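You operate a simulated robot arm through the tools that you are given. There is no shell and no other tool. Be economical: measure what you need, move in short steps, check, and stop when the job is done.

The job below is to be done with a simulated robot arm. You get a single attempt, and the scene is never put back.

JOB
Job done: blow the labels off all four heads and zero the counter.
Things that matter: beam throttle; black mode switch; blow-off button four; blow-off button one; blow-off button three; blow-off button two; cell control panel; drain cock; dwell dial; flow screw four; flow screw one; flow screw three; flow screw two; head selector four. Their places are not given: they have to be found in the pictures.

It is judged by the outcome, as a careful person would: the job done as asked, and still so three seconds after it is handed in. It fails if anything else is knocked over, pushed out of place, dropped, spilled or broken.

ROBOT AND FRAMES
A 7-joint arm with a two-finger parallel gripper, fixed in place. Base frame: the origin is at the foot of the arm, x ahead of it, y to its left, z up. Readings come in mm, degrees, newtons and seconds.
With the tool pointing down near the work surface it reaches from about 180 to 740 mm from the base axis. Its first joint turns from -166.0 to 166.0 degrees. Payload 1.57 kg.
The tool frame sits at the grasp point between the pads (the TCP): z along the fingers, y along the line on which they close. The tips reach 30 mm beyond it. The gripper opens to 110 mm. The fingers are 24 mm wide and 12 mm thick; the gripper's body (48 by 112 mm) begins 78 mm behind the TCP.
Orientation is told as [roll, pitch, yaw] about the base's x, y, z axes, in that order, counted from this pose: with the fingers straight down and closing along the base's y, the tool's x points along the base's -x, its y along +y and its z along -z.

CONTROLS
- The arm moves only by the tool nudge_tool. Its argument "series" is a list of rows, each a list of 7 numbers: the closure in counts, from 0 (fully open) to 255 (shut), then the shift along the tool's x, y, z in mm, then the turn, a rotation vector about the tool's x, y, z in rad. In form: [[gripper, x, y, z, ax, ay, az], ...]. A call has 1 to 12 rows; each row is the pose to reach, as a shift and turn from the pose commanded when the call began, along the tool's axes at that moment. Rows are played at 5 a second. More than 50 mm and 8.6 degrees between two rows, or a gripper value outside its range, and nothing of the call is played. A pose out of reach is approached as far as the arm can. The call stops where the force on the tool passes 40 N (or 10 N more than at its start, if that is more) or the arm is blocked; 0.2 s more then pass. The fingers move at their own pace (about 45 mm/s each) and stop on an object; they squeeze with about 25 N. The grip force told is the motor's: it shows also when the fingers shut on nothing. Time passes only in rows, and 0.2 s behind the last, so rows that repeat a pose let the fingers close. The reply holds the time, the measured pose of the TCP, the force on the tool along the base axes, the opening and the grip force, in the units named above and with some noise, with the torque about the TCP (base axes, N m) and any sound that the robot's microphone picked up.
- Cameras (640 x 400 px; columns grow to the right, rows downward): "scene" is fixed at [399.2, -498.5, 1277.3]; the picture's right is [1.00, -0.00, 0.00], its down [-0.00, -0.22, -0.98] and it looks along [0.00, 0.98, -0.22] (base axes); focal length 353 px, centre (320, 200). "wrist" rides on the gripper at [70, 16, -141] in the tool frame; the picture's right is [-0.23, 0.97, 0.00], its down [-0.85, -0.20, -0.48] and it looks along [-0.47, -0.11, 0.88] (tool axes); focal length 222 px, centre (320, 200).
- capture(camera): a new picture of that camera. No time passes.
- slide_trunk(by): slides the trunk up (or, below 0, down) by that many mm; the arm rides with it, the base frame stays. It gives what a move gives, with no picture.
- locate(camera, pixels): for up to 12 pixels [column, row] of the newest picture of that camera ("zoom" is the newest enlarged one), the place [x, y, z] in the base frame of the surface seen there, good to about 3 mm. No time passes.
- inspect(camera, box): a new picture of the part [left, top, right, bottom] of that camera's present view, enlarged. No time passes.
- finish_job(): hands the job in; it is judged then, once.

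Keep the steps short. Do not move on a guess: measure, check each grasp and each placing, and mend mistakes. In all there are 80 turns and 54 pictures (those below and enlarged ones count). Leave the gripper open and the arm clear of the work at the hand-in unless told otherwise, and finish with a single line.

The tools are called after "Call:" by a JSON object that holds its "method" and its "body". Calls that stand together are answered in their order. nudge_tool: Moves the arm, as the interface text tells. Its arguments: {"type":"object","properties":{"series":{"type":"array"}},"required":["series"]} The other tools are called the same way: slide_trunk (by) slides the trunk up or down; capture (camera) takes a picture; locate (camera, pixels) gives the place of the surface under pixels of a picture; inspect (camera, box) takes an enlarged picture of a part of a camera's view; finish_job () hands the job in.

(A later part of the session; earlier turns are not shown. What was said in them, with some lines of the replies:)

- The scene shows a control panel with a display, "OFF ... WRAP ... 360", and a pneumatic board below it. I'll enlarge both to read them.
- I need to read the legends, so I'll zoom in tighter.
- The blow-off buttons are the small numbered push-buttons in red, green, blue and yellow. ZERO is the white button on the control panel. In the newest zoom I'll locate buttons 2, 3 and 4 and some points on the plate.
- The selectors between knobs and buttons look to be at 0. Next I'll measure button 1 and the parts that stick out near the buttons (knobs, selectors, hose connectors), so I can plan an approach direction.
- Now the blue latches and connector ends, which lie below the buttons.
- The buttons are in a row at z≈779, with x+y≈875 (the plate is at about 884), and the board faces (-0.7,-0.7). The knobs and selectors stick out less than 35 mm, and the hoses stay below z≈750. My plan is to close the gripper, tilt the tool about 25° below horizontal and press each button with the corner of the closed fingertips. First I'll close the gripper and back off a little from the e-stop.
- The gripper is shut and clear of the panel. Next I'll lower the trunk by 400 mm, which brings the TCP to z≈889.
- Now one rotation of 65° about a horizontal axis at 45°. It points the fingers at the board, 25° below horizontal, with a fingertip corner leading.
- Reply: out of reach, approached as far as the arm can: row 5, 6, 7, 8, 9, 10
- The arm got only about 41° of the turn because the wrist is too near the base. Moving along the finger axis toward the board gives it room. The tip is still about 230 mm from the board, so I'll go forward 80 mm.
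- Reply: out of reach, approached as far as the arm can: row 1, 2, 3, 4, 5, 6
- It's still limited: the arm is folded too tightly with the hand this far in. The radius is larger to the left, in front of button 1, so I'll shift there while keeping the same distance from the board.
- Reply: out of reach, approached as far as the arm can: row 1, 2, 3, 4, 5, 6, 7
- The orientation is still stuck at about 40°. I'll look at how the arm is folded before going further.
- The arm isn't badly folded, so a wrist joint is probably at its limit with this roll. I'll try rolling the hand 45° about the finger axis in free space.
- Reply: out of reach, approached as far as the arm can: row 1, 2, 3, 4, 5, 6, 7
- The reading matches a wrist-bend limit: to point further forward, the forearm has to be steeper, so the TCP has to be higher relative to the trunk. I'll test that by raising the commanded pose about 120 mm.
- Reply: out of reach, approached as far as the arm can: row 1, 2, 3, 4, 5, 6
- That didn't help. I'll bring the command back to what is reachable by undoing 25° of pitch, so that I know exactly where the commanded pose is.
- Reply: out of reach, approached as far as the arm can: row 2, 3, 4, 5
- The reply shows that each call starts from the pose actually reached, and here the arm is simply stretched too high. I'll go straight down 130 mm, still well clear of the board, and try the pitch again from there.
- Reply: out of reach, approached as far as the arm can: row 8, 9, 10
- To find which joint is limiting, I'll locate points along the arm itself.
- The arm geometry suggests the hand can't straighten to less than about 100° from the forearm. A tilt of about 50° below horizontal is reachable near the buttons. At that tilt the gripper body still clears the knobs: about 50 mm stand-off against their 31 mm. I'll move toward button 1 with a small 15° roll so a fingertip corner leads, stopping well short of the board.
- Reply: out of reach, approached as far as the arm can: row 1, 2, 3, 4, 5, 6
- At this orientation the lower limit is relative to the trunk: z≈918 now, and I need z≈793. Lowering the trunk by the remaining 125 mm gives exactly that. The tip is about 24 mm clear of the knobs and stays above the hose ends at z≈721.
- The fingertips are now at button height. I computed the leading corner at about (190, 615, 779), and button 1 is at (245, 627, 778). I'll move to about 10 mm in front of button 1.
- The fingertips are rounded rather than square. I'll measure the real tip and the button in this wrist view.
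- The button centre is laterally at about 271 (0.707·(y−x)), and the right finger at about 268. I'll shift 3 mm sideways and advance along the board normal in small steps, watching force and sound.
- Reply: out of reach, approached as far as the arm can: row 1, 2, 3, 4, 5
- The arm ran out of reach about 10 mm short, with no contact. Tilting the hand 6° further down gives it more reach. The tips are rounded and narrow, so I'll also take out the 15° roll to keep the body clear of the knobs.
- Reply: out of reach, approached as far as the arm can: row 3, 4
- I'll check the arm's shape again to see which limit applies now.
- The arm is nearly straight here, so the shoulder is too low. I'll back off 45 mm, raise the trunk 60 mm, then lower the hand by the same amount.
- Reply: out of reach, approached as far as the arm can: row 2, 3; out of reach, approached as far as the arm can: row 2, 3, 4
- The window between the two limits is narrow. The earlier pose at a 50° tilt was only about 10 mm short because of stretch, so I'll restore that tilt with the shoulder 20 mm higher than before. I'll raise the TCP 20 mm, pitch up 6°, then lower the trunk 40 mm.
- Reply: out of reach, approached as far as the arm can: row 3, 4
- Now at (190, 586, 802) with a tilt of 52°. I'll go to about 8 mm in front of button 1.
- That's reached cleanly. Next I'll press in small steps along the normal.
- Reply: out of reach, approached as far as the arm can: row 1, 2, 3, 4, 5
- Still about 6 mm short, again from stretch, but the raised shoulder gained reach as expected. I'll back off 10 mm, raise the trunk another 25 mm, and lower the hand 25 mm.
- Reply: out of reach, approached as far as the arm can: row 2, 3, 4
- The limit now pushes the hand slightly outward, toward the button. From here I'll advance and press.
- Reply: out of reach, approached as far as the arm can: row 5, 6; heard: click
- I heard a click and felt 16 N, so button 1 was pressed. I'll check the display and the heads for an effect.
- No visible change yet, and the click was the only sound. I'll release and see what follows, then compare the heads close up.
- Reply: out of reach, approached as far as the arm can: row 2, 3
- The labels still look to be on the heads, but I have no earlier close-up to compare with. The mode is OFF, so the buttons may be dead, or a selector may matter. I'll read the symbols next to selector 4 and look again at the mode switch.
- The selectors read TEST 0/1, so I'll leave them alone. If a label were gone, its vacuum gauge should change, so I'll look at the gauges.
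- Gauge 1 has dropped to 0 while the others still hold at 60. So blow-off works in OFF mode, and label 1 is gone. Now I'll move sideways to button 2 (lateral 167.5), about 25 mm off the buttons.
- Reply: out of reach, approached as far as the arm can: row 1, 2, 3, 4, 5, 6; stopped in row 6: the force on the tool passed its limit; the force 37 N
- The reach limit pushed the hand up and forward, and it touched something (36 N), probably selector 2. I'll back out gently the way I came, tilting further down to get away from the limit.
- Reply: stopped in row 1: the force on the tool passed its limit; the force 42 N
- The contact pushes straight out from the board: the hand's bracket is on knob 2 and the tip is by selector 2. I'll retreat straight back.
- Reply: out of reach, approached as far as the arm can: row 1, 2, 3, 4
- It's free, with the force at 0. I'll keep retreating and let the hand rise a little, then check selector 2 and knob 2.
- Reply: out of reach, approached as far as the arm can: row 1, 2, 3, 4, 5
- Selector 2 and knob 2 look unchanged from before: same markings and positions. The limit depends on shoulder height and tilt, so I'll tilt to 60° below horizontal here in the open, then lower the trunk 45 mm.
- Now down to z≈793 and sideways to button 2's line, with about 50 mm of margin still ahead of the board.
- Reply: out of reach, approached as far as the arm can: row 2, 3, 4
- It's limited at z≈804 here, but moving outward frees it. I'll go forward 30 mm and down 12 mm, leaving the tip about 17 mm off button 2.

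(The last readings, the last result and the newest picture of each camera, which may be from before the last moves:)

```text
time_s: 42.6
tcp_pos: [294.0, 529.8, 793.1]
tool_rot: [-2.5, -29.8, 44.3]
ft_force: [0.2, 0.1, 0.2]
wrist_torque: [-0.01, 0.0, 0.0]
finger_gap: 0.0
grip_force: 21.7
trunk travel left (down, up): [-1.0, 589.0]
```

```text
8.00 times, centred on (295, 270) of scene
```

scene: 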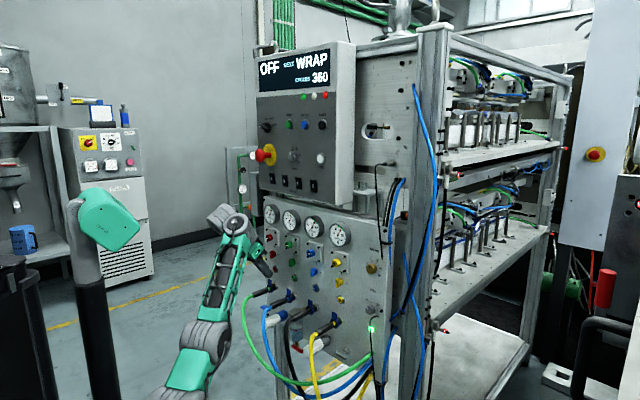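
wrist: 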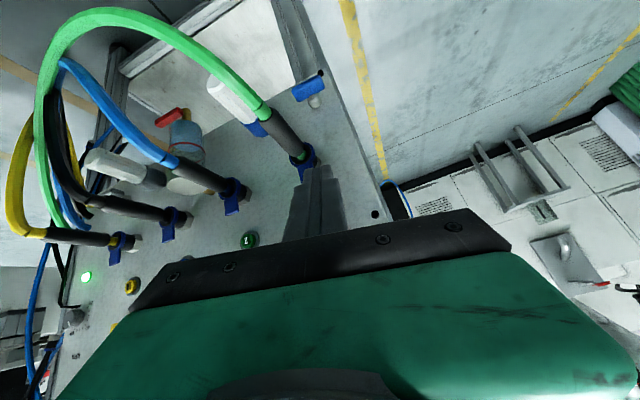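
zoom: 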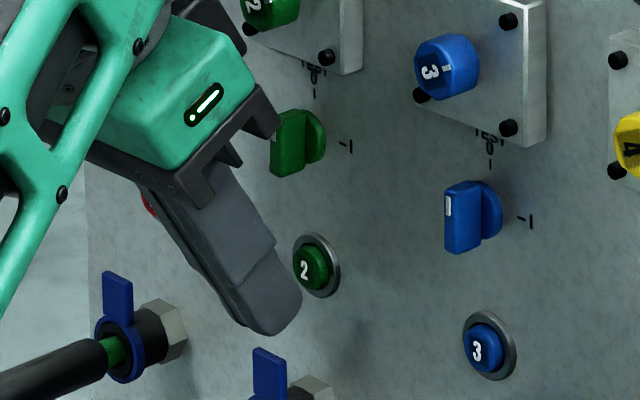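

It's lined up with button 2: lateral 166.7, tip z≈777. I'll press in small steps.

Call:
{"method": "nudge_tool", "body": {"series": [[255, -8.7, 0.3, 4.9, 0, 0, 0], [255, -12.2, 0.4, 6.9, 0, 0, 0], [255, -13.9, 0.5, 7.9, 0, 0, 0], [255, -15.6, 0.6, 8.9, 0, 0, 0], [255, -17.4, 0.6, 9.9, 0, 0, 0]]}}

```text
time_s: 43.5
tcp_pos: [304.7, 538.8, 793.8]
tool_rot: [-2.8, -29.7, 44.6]
ft_force: [-16.4, -27.6, -9.2]
wrist_torque: [1.91, -1.24, 0.15]
finger_gap: 0.0
grip_force: 21.4
trunk travel left (down, up): [-1.0, 589.0]
heard: click
stopped in row 4: the force on the tool passed its limit (the readings are from after the stop); the commanded pose is now the measured one
```

A click, then the force limit, and the torque hints at a second contact higher up on the hand. I'll look before moving.

Call:
{"method": "inspect", "body": {"camera": "scene", "box": [255, 200, 355, 263]}}

Call:
{"method": "nudge_tool", "body": {"series": [[255, 6, 0, -3.5, 0, 0, 0], [255, 13, 0, -7.5, 0, 0, 0], [255, 22, 0, -13, 0, 0, 0], [255, 22, 0, -13, 0, 0, 0]]}}

Call:
{"method": "inspect", "body": {"camera": "scene", "box": [255, 210, 355, 273]}}

```text
6.35 times, centred on (305, 232) of scene
```

zoom: 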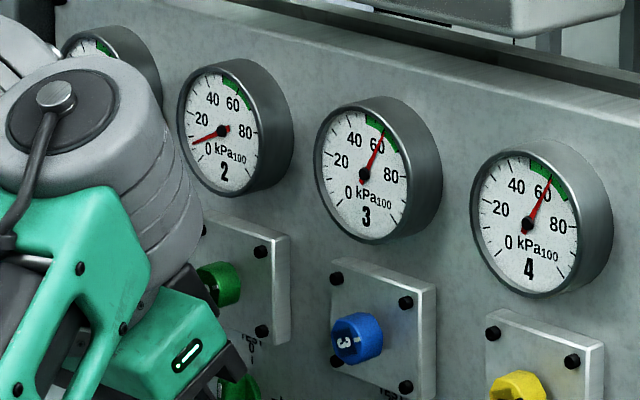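

```text
time_s: 44.5
tcp_pos: [285.6, 523.7, 792.2]
tool_rot: [-2.6, -29.6, 44.6]
ft_force: [-0.2, -0.6, -0.5]
wrist_torque: [-0.01, -0.01, -0.01]
finger_gap: 0.0
grip_force: 21.2
trunk travel left (down, up): [-1.0, 589.0]
```

```text
6.35 times, centred on (305, 242) of scene
```

zoom: 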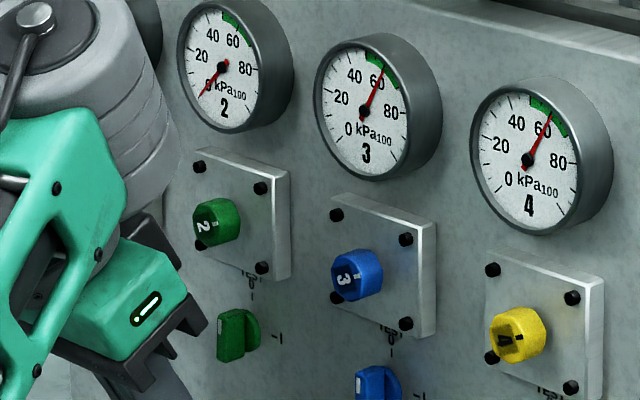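

Gauge 2 is at 0, and knob 2 and selector 2 look unchanged. On to button 3, in two sideways steps at a slightly higher, backed-off position so the reach limit can't push me into the board.

Call:
{"method": "nudge_tool", "body": {"series": [[255, 0, -10, -10, 0, 0, 0], [255, -3, -25, -9, 0, 0, 0], [255, -6, -50, -8, 0, 0, 0], [255, -6, -50, -8, 0, 0, 0]]}}

```text
time_s: 45.5
tcp_pos: [322.7, 491.5, 807.8]
tool_rot: [-2.8, -29.4, 44.5]
ft_force: [0.4, 0.0, -0.4]
wrist_torque: [0.01, -0.01, 0.0]
finger_gap: 0.1
grip_force: 21.3
out of reach, approached as far as the arm can: row 3, 4
trunk travel left (down, up): [-1.0, 589.0]
```

At f=575.7, lateral 119, z=808. Next I'll go the rest of the way to button 3's line.

Call:
{"method": "nudge_tool", "body": {"series": [[255, 0, -17, 2, 0, 0, 0], [255, 0, -34, 4, 0, 0, 0], [255, 0, -51, 7, 0, 0, 0], [255, 0, -51, 11, 0, 0, 0], [255, 0, -51, 11, 0, 0, 0]]}}

```text
time_s: 46.7
tcp_pos: [364.5, 463.7, 812.7]
tool_rot: [-2.8, -29.3, 44.6]
ft_force: [0.1, -0.1, -0.6]
wrist_torque: [-0.05, -0.01, -0.01]
finger_gap: 0.1
grip_force: 21.2
out of reach, approached as far as the arm can: row 1, 2, 3, 4, 5
trunk travel left (down, up): [-1.0, 589.0]
```

At this line it's stuck at z≈813, about 20 mm too high. The data show that more angle between the hand's heading and the arm's heading loosens the limit. So I'll turn the hand 15° to the right about the vertical and try lowering again.

Call:
{"method": "nudge_tool", "body": {"series": [[255, 5, 0, -3, 0.043, 0.003, 0.075], [255, 5, 0, -3, 0.086, 0.006, 0.15], [255, 5, 0, -3, 0.129, 0.01, 0.226], [255, 10, 0, 5, 0.129, 0.01, 0.226], [255, 15, 1, 14, 0.129, 0.01, 0.226], [255, 15, 1, 14, 0.129, 0.01, 0.226]]}}

```text
time_s: 48.1
tcp_pos: [361.3, 462.7, 798.1]
tool_rot: [-2.9, -29.5, 29.5]
ft_force: [-0.1, -0.9, 0.3]
wrist_torque: [-0.02, 0.03, -0.01]
finger_gap: 0.2
grip_force: 21.4
out of reach, approached as far as the arm can: row 5, 6
trunk travel left (down, up): [-1.0, 589.0]
```

That frees it: z=798 in front of button 3. I'll fine-align (7 mm right, 3 mm down, 6 mm forward) and look.

Call:
{"method": "nudge_tool", "body": {"series": [[255, -2, -3, 3, 0, 0, 0], [255, -5, -5, 6.7, 0, 0, 0], [255, -5, -5, 6.7, 0, 0, 0]]}}

Call:
{"method": "inspect", "body": {"camera": "scene", "box": [265, 225, 365, 288]}}

Call:
{"method": "inspect", "body": {"camera": "wrist", "box": [240, 100, 400, 200]}}

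```text
time_s: 48.9
tcp_pos: [370.6, 462.8, 795.7]
tool_rot: [-2.9, -29.7, 29.6]
ft_force: [0.1, -0.7, 0.6]
wrist_torque: [-0.02, 0.0, 0.0]
finger_gap: 0.1
grip_force: 21.4
trunk travel left (down, up): [-1.0, 589.0]
```

```text
6.35 times, centred on (315, 256) of scene
```

zoom: 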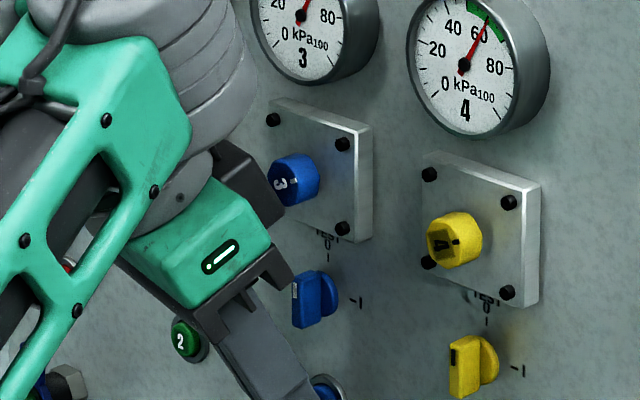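

```text
4.00 times, centred on (320, 150) of wrist
```

zoom: 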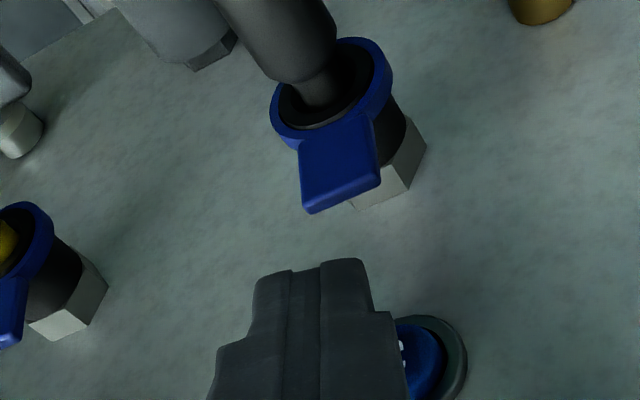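

The tip is just left of the button in the wrist view, much as it was at button 1. I'll shift 3 mm and press in small steps.

Call:
{"method": "nudge_tool", "body": {"series": [[255, -3.5, 4.4, 1.8, 0, 0, 0], [255, -5.2, 4.9, 2.7, 0, 0, 0], [255, -6.8, 5.5, 3.6, 0, 0, 0], [255, -8.5, 6.1, 4.6, 0, 0, 0], [255, -10.2, 6.7, 5.5, 0, 0, 0], [255, -11.9, 7.3, 6.4, 0, 0, 0]]}}

```text
time_s: 49.5
tcp_pos: [371.5, 468.6, 796.1]
tool_rot: [-2.9, -29.8, 29.7]
ft_force: [-19.7, -25.5, -10.9]
wrist_torque: [2.14, -1.72, 0.28]
finger_gap: 0.0
grip_force: 21.8
trunk travel left (down, up): [-1.0, 589.0]
heard: click
stopped in row 2: the force on the tool passed its limit (the readings are from after the stop); the commanded pose is now the measured one
```

A click, then the force limit again. I'll retreat straight back and check gauge 3 and the parts nearby.

Call:
{"method": "nudge_tool", "body": {"series": [[255, 6, -2, -3.3, 0, 0, 0], [255, 13, -4.4, -7, 0, 0, 0], [255, 20, -7, -11, 0, 0, 0], [255, 20, -7, -11, 0, 0, 0]]}}

Call:
{"method": "inspect", "body": {"camera": "scene", "box": [265, 205, 365, 268]}}

```text
time_s: 50.5
tcp_pos: [359.3, 459.6, 801.1]
tool_rot: [-3.0, -29.4, 29.8]
ft_force: [0.1, -0.6, -0.3]
wrist_torque: [0.03, -0.02, 0.0]
finger_gap: 0.2
grip_force: 21.1
out of reach, approached as far as the arm can: row 2, 3, 4
trunk travel left (down, up): [-1.0, 589.0]
```

```text
6.35 times, centred on (315, 236) of scene
```

zoom: 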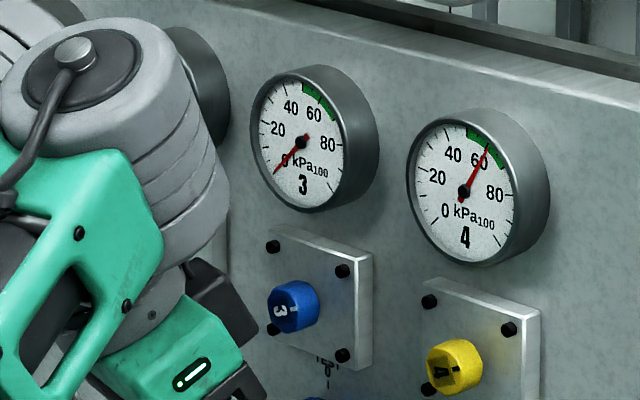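

Gauge 3 is at 0. Only 4 is left. For button 4 I'll come from the right, where there is free space, with the hand heading about 67°. First I back off and rise, then move sideways while turning 42°.

Call:
{"method": "nudge_tool", "body": {"series": [[255, 2, -2, -17, 0, 0, 0], [255, -9, -4, -34, 0, 0, 0], [255, -13, -19, -31, -0.06, -0.005, -0.107], [255, -17, -35, -28, -0.121, -0.01, -0.214], [255, -20, -50, -25, -0.182, -0.015, -0.322], [255, -24, -65, -22, -0.243, -0.02, -0.429], [255, -28, -80, -19, -0.303, -0.025, -0.536], [255, -31.6, -96, -16, -0.364, -0.03, -0.643], [255, -31.6, -96, -16, -0.364, -0.03, -0.643]]}}

Call:
{"method": "capture", "body": {"camera": "scene"}}

```text
time_s: 52.5
tcp_pos: [415.1, 378.6, 820.8]
tool_rot: [-3.1, -29.6, 72.2]
ft_force: [-0.1, 0.3, -0.6]
wrist_torque: [-0.02, 0.0, 0.03]
finger_gap: 0.0
grip_force: 21.3
out of reach, approached as far as the arm can: row 8, 9
trunk travel left (down, up): [-1.0, 589.0]
```

```text
13 pictures are left
```

scene: 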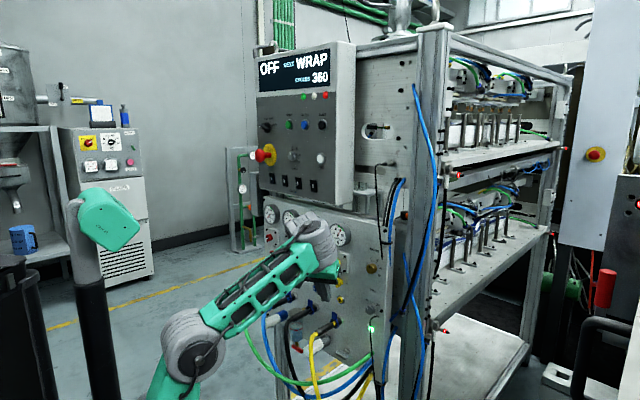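

At f=561, lateral −26, z=821, with heading 67°. I'll approach to about 10 mm in front of button 4.

Call:
{"method": "nudge_tool", "body": {"series": [[255, -2, -5, 11, 0, 0, 0], [255, -4, -9, 22, 0, 0, 0], [255, -5, -13, 33, 0, 0, 0], [255, -5, -13, 33, 0, 0, 0]]}}

Call:
{"method": "inspect", "body": {"camera": "wrist", "box": [240, 100, 400, 200]}}

```text
time_s: 53.5
tcp_pos: [434.2, 393.0, 793.7]
tool_rot: [-2.9, -29.5, 72.0]
ft_force: [-0.1, 0.3, 0.9]
wrist_torque: [-0.01, 0.01, 0.02]
finger_gap: 0.0
grip_force: 21.1
trunk travel left (down, up): [-1.0, 589.0]
```

```text
4.00 times, centred on (320, 150) of wrist
```

zoom: 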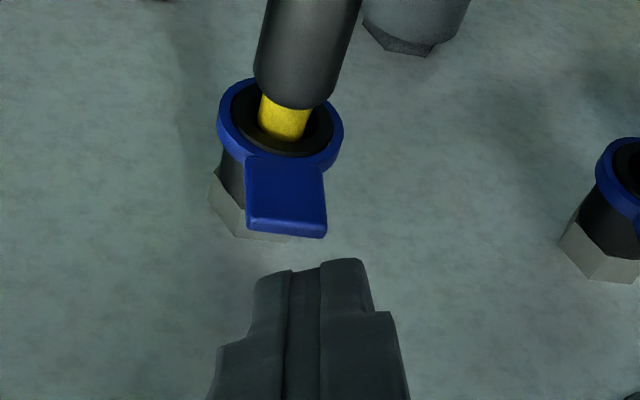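

No limit hit, and the button is right behind the tip, at lateral −29. I'll press in small steps.

Call:
{"method": "nudge_tool", "body": {"series": [[255, -6.2, -3.5, 3.7, 0, 0, 0], [255, -8.5, -4.8, 5.1, 0, 0, 0], [255, -10, -5.6, 6, 0, 0, 0], [255, -11.6, -6.5, 6.9, 0, 0, 0], [255, -13.1, -7.3, 7.8, 0, 0, 0]]}}

```text
time_s: 54.1
tcp_pos: [440.6, 397.8, 792.7]
tool_rot: [-3.2, -29.0, 72.4]
ft_force: [-14.6, -17.7, -4.0]
wrist_torque: [1.56, -1.2, -0.13]
finger_gap: 0.1
grip_force: 21.6
trunk travel left (down, up): [-1.0, 589.0]
heard: click
stopped in row 3: the force on the tool passed its limit (the readings are from after the stop); the commanded pose is now the measured one
```

Click. I'll retreat straight back and check gauge 4 along with the surroundings.

Call:
{"method": "nudge_tool", "body": {"series": [[255, 6, 3.5, -3.7, 0, 0, 0], [255, 12, 7, -8, 0, 0, 0], [255, 20, 11, -20, 0, 0, 0], [255, 26, 15, -35, 0, 0, 0], [255, 26, 15, -35, 0, 0, 0]]}}

Call:
{"method": "capture", "body": {"camera": "scene"}}

```text
time_s: 55.3
tcp_pos: [414.5, 368.6, 809.9]
tool_rot: [-3.0, -29.0, 72.3]
ft_force: [0.0, 0.2, 0.5]
wrist_torque: [0.01, -0.03, 0.0]
finger_gap: 0.0
grip_force: 20.7
trunk travel left (down, up): [-1.0, 589.0]
```

```text
11 pictures are left
```

scene: 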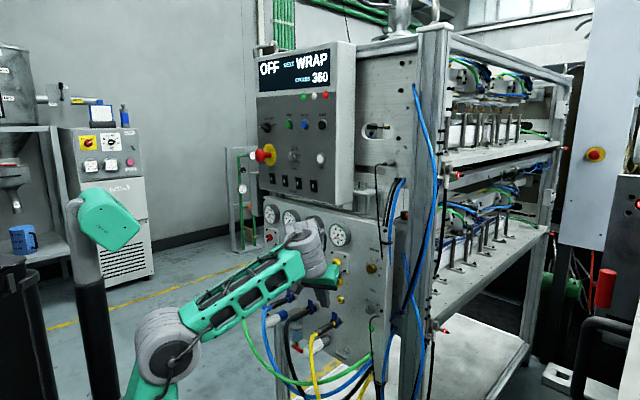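

Button 4 clicked. Next is ZERO at (402, 412, 1182). I'll retreat about 40 mm and rise slightly first. Then the trunk can lift the same arm pose to that height.

Call:
{"method": "nudge_tool", "body": {"series": [[255, 6, 5, -13, 0, 0, 0], [255, 12, 10, -27, 0, 0, 0], [255, 18.5, 16, -40, 0, 0, 0], [255, 18.5, 16, -40, 0, 0, 0]]}}

Call:
{"method": "inspect", "body": {"camera": "scene", "box": [255, 200, 405, 295]}}

```text
time_s: 56.3
tcp_pos: [384.8, 341.5, 832.6]
tool_rot: [-2.9, -29.1, 72.3]
ft_force: [-0.2, -0.4, -0.6]
wrist_torque: [0.0, 0.02, 0.0]
finger_gap: 0.0
grip_force: 21.2
trunk travel left (down, up): [-1.0, 589.0]
```

```text
4.21 times, centred on (330, 248) of scene
```

zoom: 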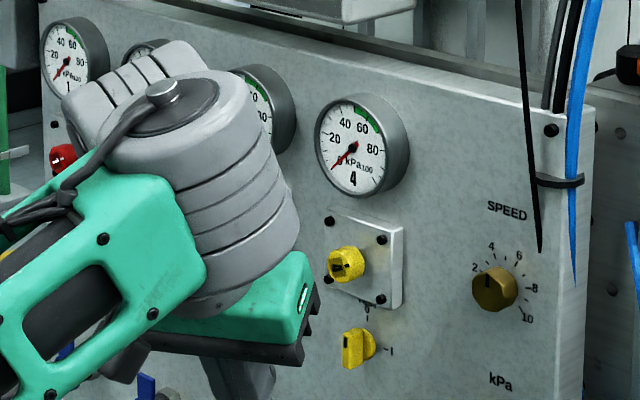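

Gauge 4 is at 0, so all four labels are off. I'll raise the trunk 365 mm to ZERO height; the tip stays about 40 mm in front of the panel controls.

Call:
{"method": "slide_trunk", "body": {"by": 365}}

Call:
{"method": "inspect", "body": {"camera": "scene", "box": [250, 95, 370, 205]}}

```text
time_s: 59.8
tcp_pos: [385.9, 339.9, 1197.4]
tool_rot: [-3.0, -29.2, 72.3]
ft_force: [0.4, -0.2, 0.4]
wrist_torque: [0.02, 0.0, 0.06]
finger_gap: 0.0
grip_force: 21.3
trunk travel left (down, up): [-366.0, 224.0]
```

```text
3.64 times, centred on (310, 150) of scene
```

zoom: 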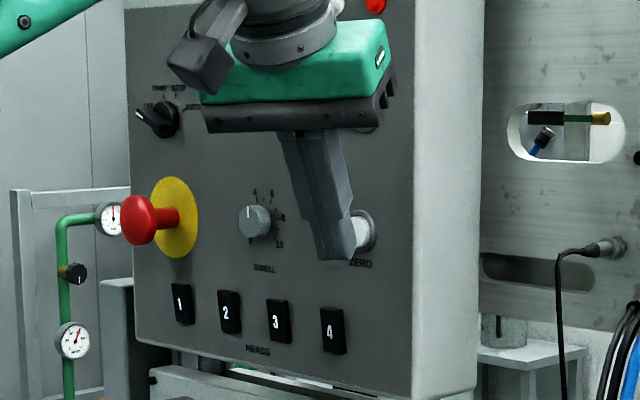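

Now I'll measure ZERO exactly, plus the fingertip and HALT for clearance.

Call:
{"method": "locate", "body": {"camera": "zoom", "pixels": [[362, 228], [360, 240], [374, 236], [370, 215], [338, 254], [352, 250], [345, 200], [385, 108], [385, 180]]}}

```text
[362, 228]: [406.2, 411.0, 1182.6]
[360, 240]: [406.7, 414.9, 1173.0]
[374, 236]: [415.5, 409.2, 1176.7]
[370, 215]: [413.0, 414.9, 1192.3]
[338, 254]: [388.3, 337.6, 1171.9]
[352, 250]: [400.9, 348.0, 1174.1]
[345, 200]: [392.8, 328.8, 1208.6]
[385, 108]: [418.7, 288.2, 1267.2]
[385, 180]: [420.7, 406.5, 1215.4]
```

ZERO's face is at about (404, 412, 1181). I'll move sideways 38 mm onto its line, then forward to about 9 mm short.

Call:
{"method": "nudge_tool", "body": {"series": [[255, -7, 17, 4, 0, 0, 0], [255, -14.3, 34.8, 8.8, 0, 0, 0], [255, -27, 28, 16, 0, 0, 0], [255, -39, 21, 23.5, 0, 0, 0], [255, -39, 21, 23.5, 0, 0, 0]]}}

Call:
{"method": "inspect", "body": {"camera": "wrist", "box": [200, 60, 440, 210]}}

```text
time_s: 61.0
tcp_pos: [382.0, 390.4, 1194.4]
tool_rot: [-3.2, -29.1, 72.3]
ft_force: [0.7, -0.2, -0.4]
wrist_torque: [-0.01, 0.04, 0.0]
finger_gap: 0.0
grip_force: 20.8
trunk travel left (down, up): [-366.0, 224.0]
```

```text
2.67 times, centred on (320, 135) of wrist
```

zoom: 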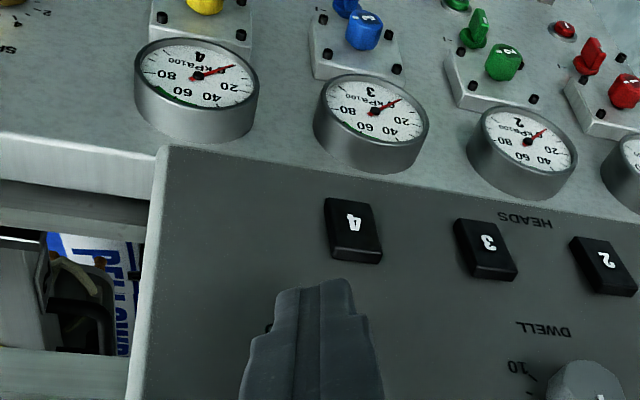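

All the gauges read 0, and ZERO is behind the tip. I'll press in small steps.

Call:
{"method": "nudge_tool", "body": {"series": [[255, -3.9, -2.2, 2.3, 0, 0, 0], [255, -5.8, -3.2, 3.5, 0, 0, 0], [255, -7.7, -4.3, 4.6, 0, 0, 0], [255, -9.3, -5.2, 5.5, 0, 0, 0], [255, -10.8, -6, 6.5, 0, 0, 0], [255, -12.4, -6.9, 7.4, 0, 0, 0]]}}

Call:
{"method": "inspect", "body": {"camera": "scene", "box": [250, 40, 370, 205]}}

```text
time_s: 62.4
tcp_pos: [389.1, 399.2, 1189.4]
tool_rot: [-3.1, -29.2, 72.4]
ft_force: [-7.4, -6.0, 1.3]
wrist_torque: [-0.1, 0.18, 0.04]
finger_gap: 0.0
grip_force: 21.7
out of reach, approached as far as the arm can: row 3, 4, 5, 6
trunk travel left (down, up): [-366.0, 224.0]
heard: click
```

```text
2.42 times, centred on (310, 122) of scene
```

zoom: 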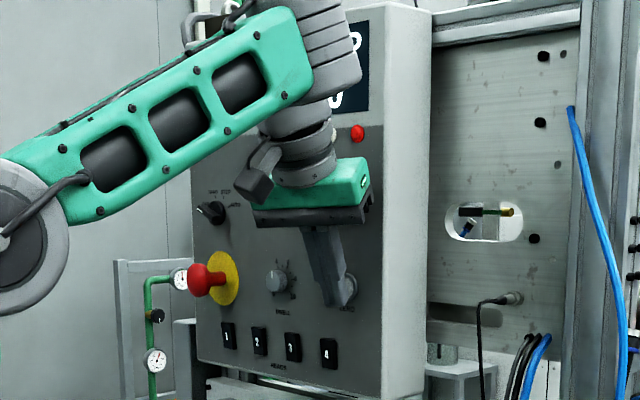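

A click on ZERO. I'll release and back well away.

Call:
{"method": "nudge_tool", "body": {"series": [[255, 8, 4.5, -5, 0, 0, 0], [255, 20, 14, -25, 0, 0, 0], [255, 32, 23, -50, 0, 0, 0], [255, 44, 32, -75, 0, 0, 0], [255, 56, 41, -100, 0, 0, 0], [255, 56, 41, -100, 0, 0, 0]]}}

Call:
{"method": "slide_trunk", "body": {"by": -200}}

Call:
{"method": "capture", "body": {"camera": "scene"}}

```text
time_s: 63.8
tcp_pos: [313.9, 323.0, 1215.2]
tool_rot: [-3.1, -29.3, 72.3]
ft_force: [-0.1, 0.0, -0.3]
wrist_torque: [0.03, -0.01, 0.01]
finger_gap: 0.0
grip_force: 21.6
out of reach, approached as far as the arm can: row 3, 4, 5, 6
trunk travel left (down, up): [-366.0, 224.0]
```

```text
time_s: 66.0
tcp_pos: [314.8, 324.6, 1014.7]
tool_rot: [-3.0, -29.1, 72.3]
ft_force: [0.5, 0.5, 0.5]
wrist_torque: [-0.02, -0.02, 0.0]
finger_gap: 0.0
grip_force: 21.3
trunk travel left (down, up): [-166.0, 424.0]
```

```text
6 pictures are left
```

scene: 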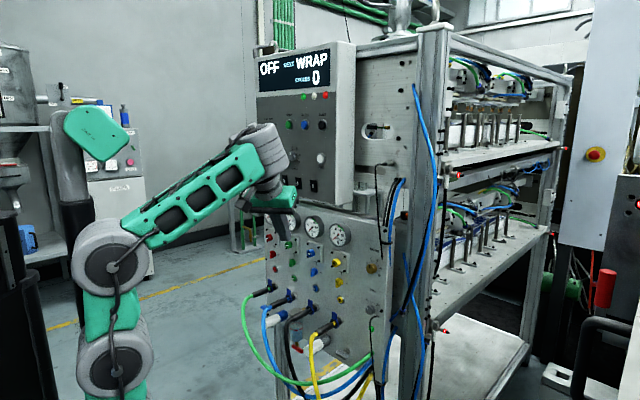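

CYCLES now reads 0 and the mode is still OFF. I'll open the gripper here, about 180 mm clear of the board, and check the knobs and selectors.

Call:
{"method": "nudge_tool", "body": {"series": [[150, 0, 0, -5, 0, 0, 0], [50, 0, 0, -10, 0, 0, 0], [0, 0, 0, -10, 0, 0, 0], [0, 0, 0, -10, 0, 0, 0], [0, 0, 0, -10, 0, 0, 0], [0, 0, 0, -10, 0, 0, 0], [0, 0, 0, -10, 0, 0, 0]]}}

Call:
{"method": "inspect", "body": {"camera": "scene", "box": [255, 215, 385, 300]}}

Call:
{"method": "inspect", "body": {"camera": "scene", "box": [250, 40, 370, 205]}}

```text
time_s: 67.6
tcp_pos: [311.9, 321.9, 1014.3]
tool_rot: [-3.1, -29.0, 72.3]
ft_force: [0.0, 0.0, -0.2]
wrist_torque: [0.01, -0.03, 0.02]
finger_gap: 109.9
grip_force: 0.0
out of reach, approached as far as the arm can: row 1, 2, 3, 4, 5, 6, 7
trunk travel left (down, up): [-166.0, 424.0]
```

```text
4.71 times, centred on (320, 258) of scene
```

zoom: 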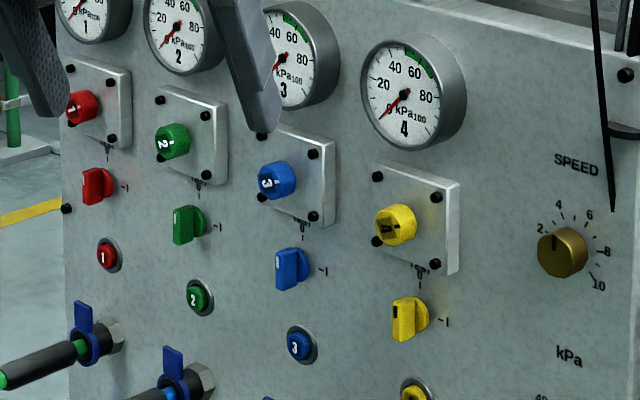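

```text
2.42 times, centred on (310, 122) of scene
```

zoom: 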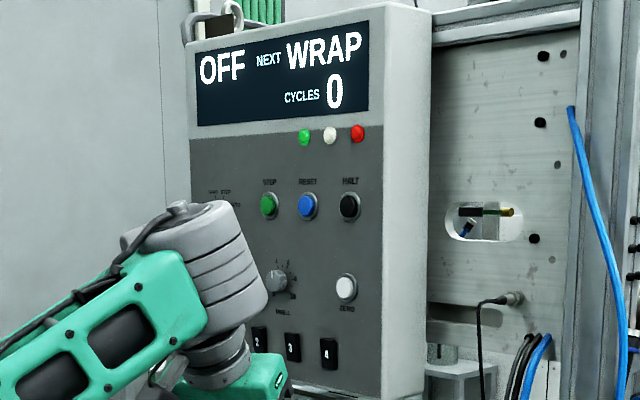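

All four gauges read 0, the counter reads 0, and the knobs, selectors and mode switch look as they did at the start. The gripper is open and clear of the work, so I'll hand in.

Call:
{"method": "finish_job", "body": {}}

```text
The job is handed in.
```

The labels are blown off all four heads (all four vacuum gauges read 0) and the cycle counter is zeroed; the hand did bump the board around flow screw 2 and test selector 2, and pressed on the board again at buttons 2, 3 and 4, but nothing looks moved.
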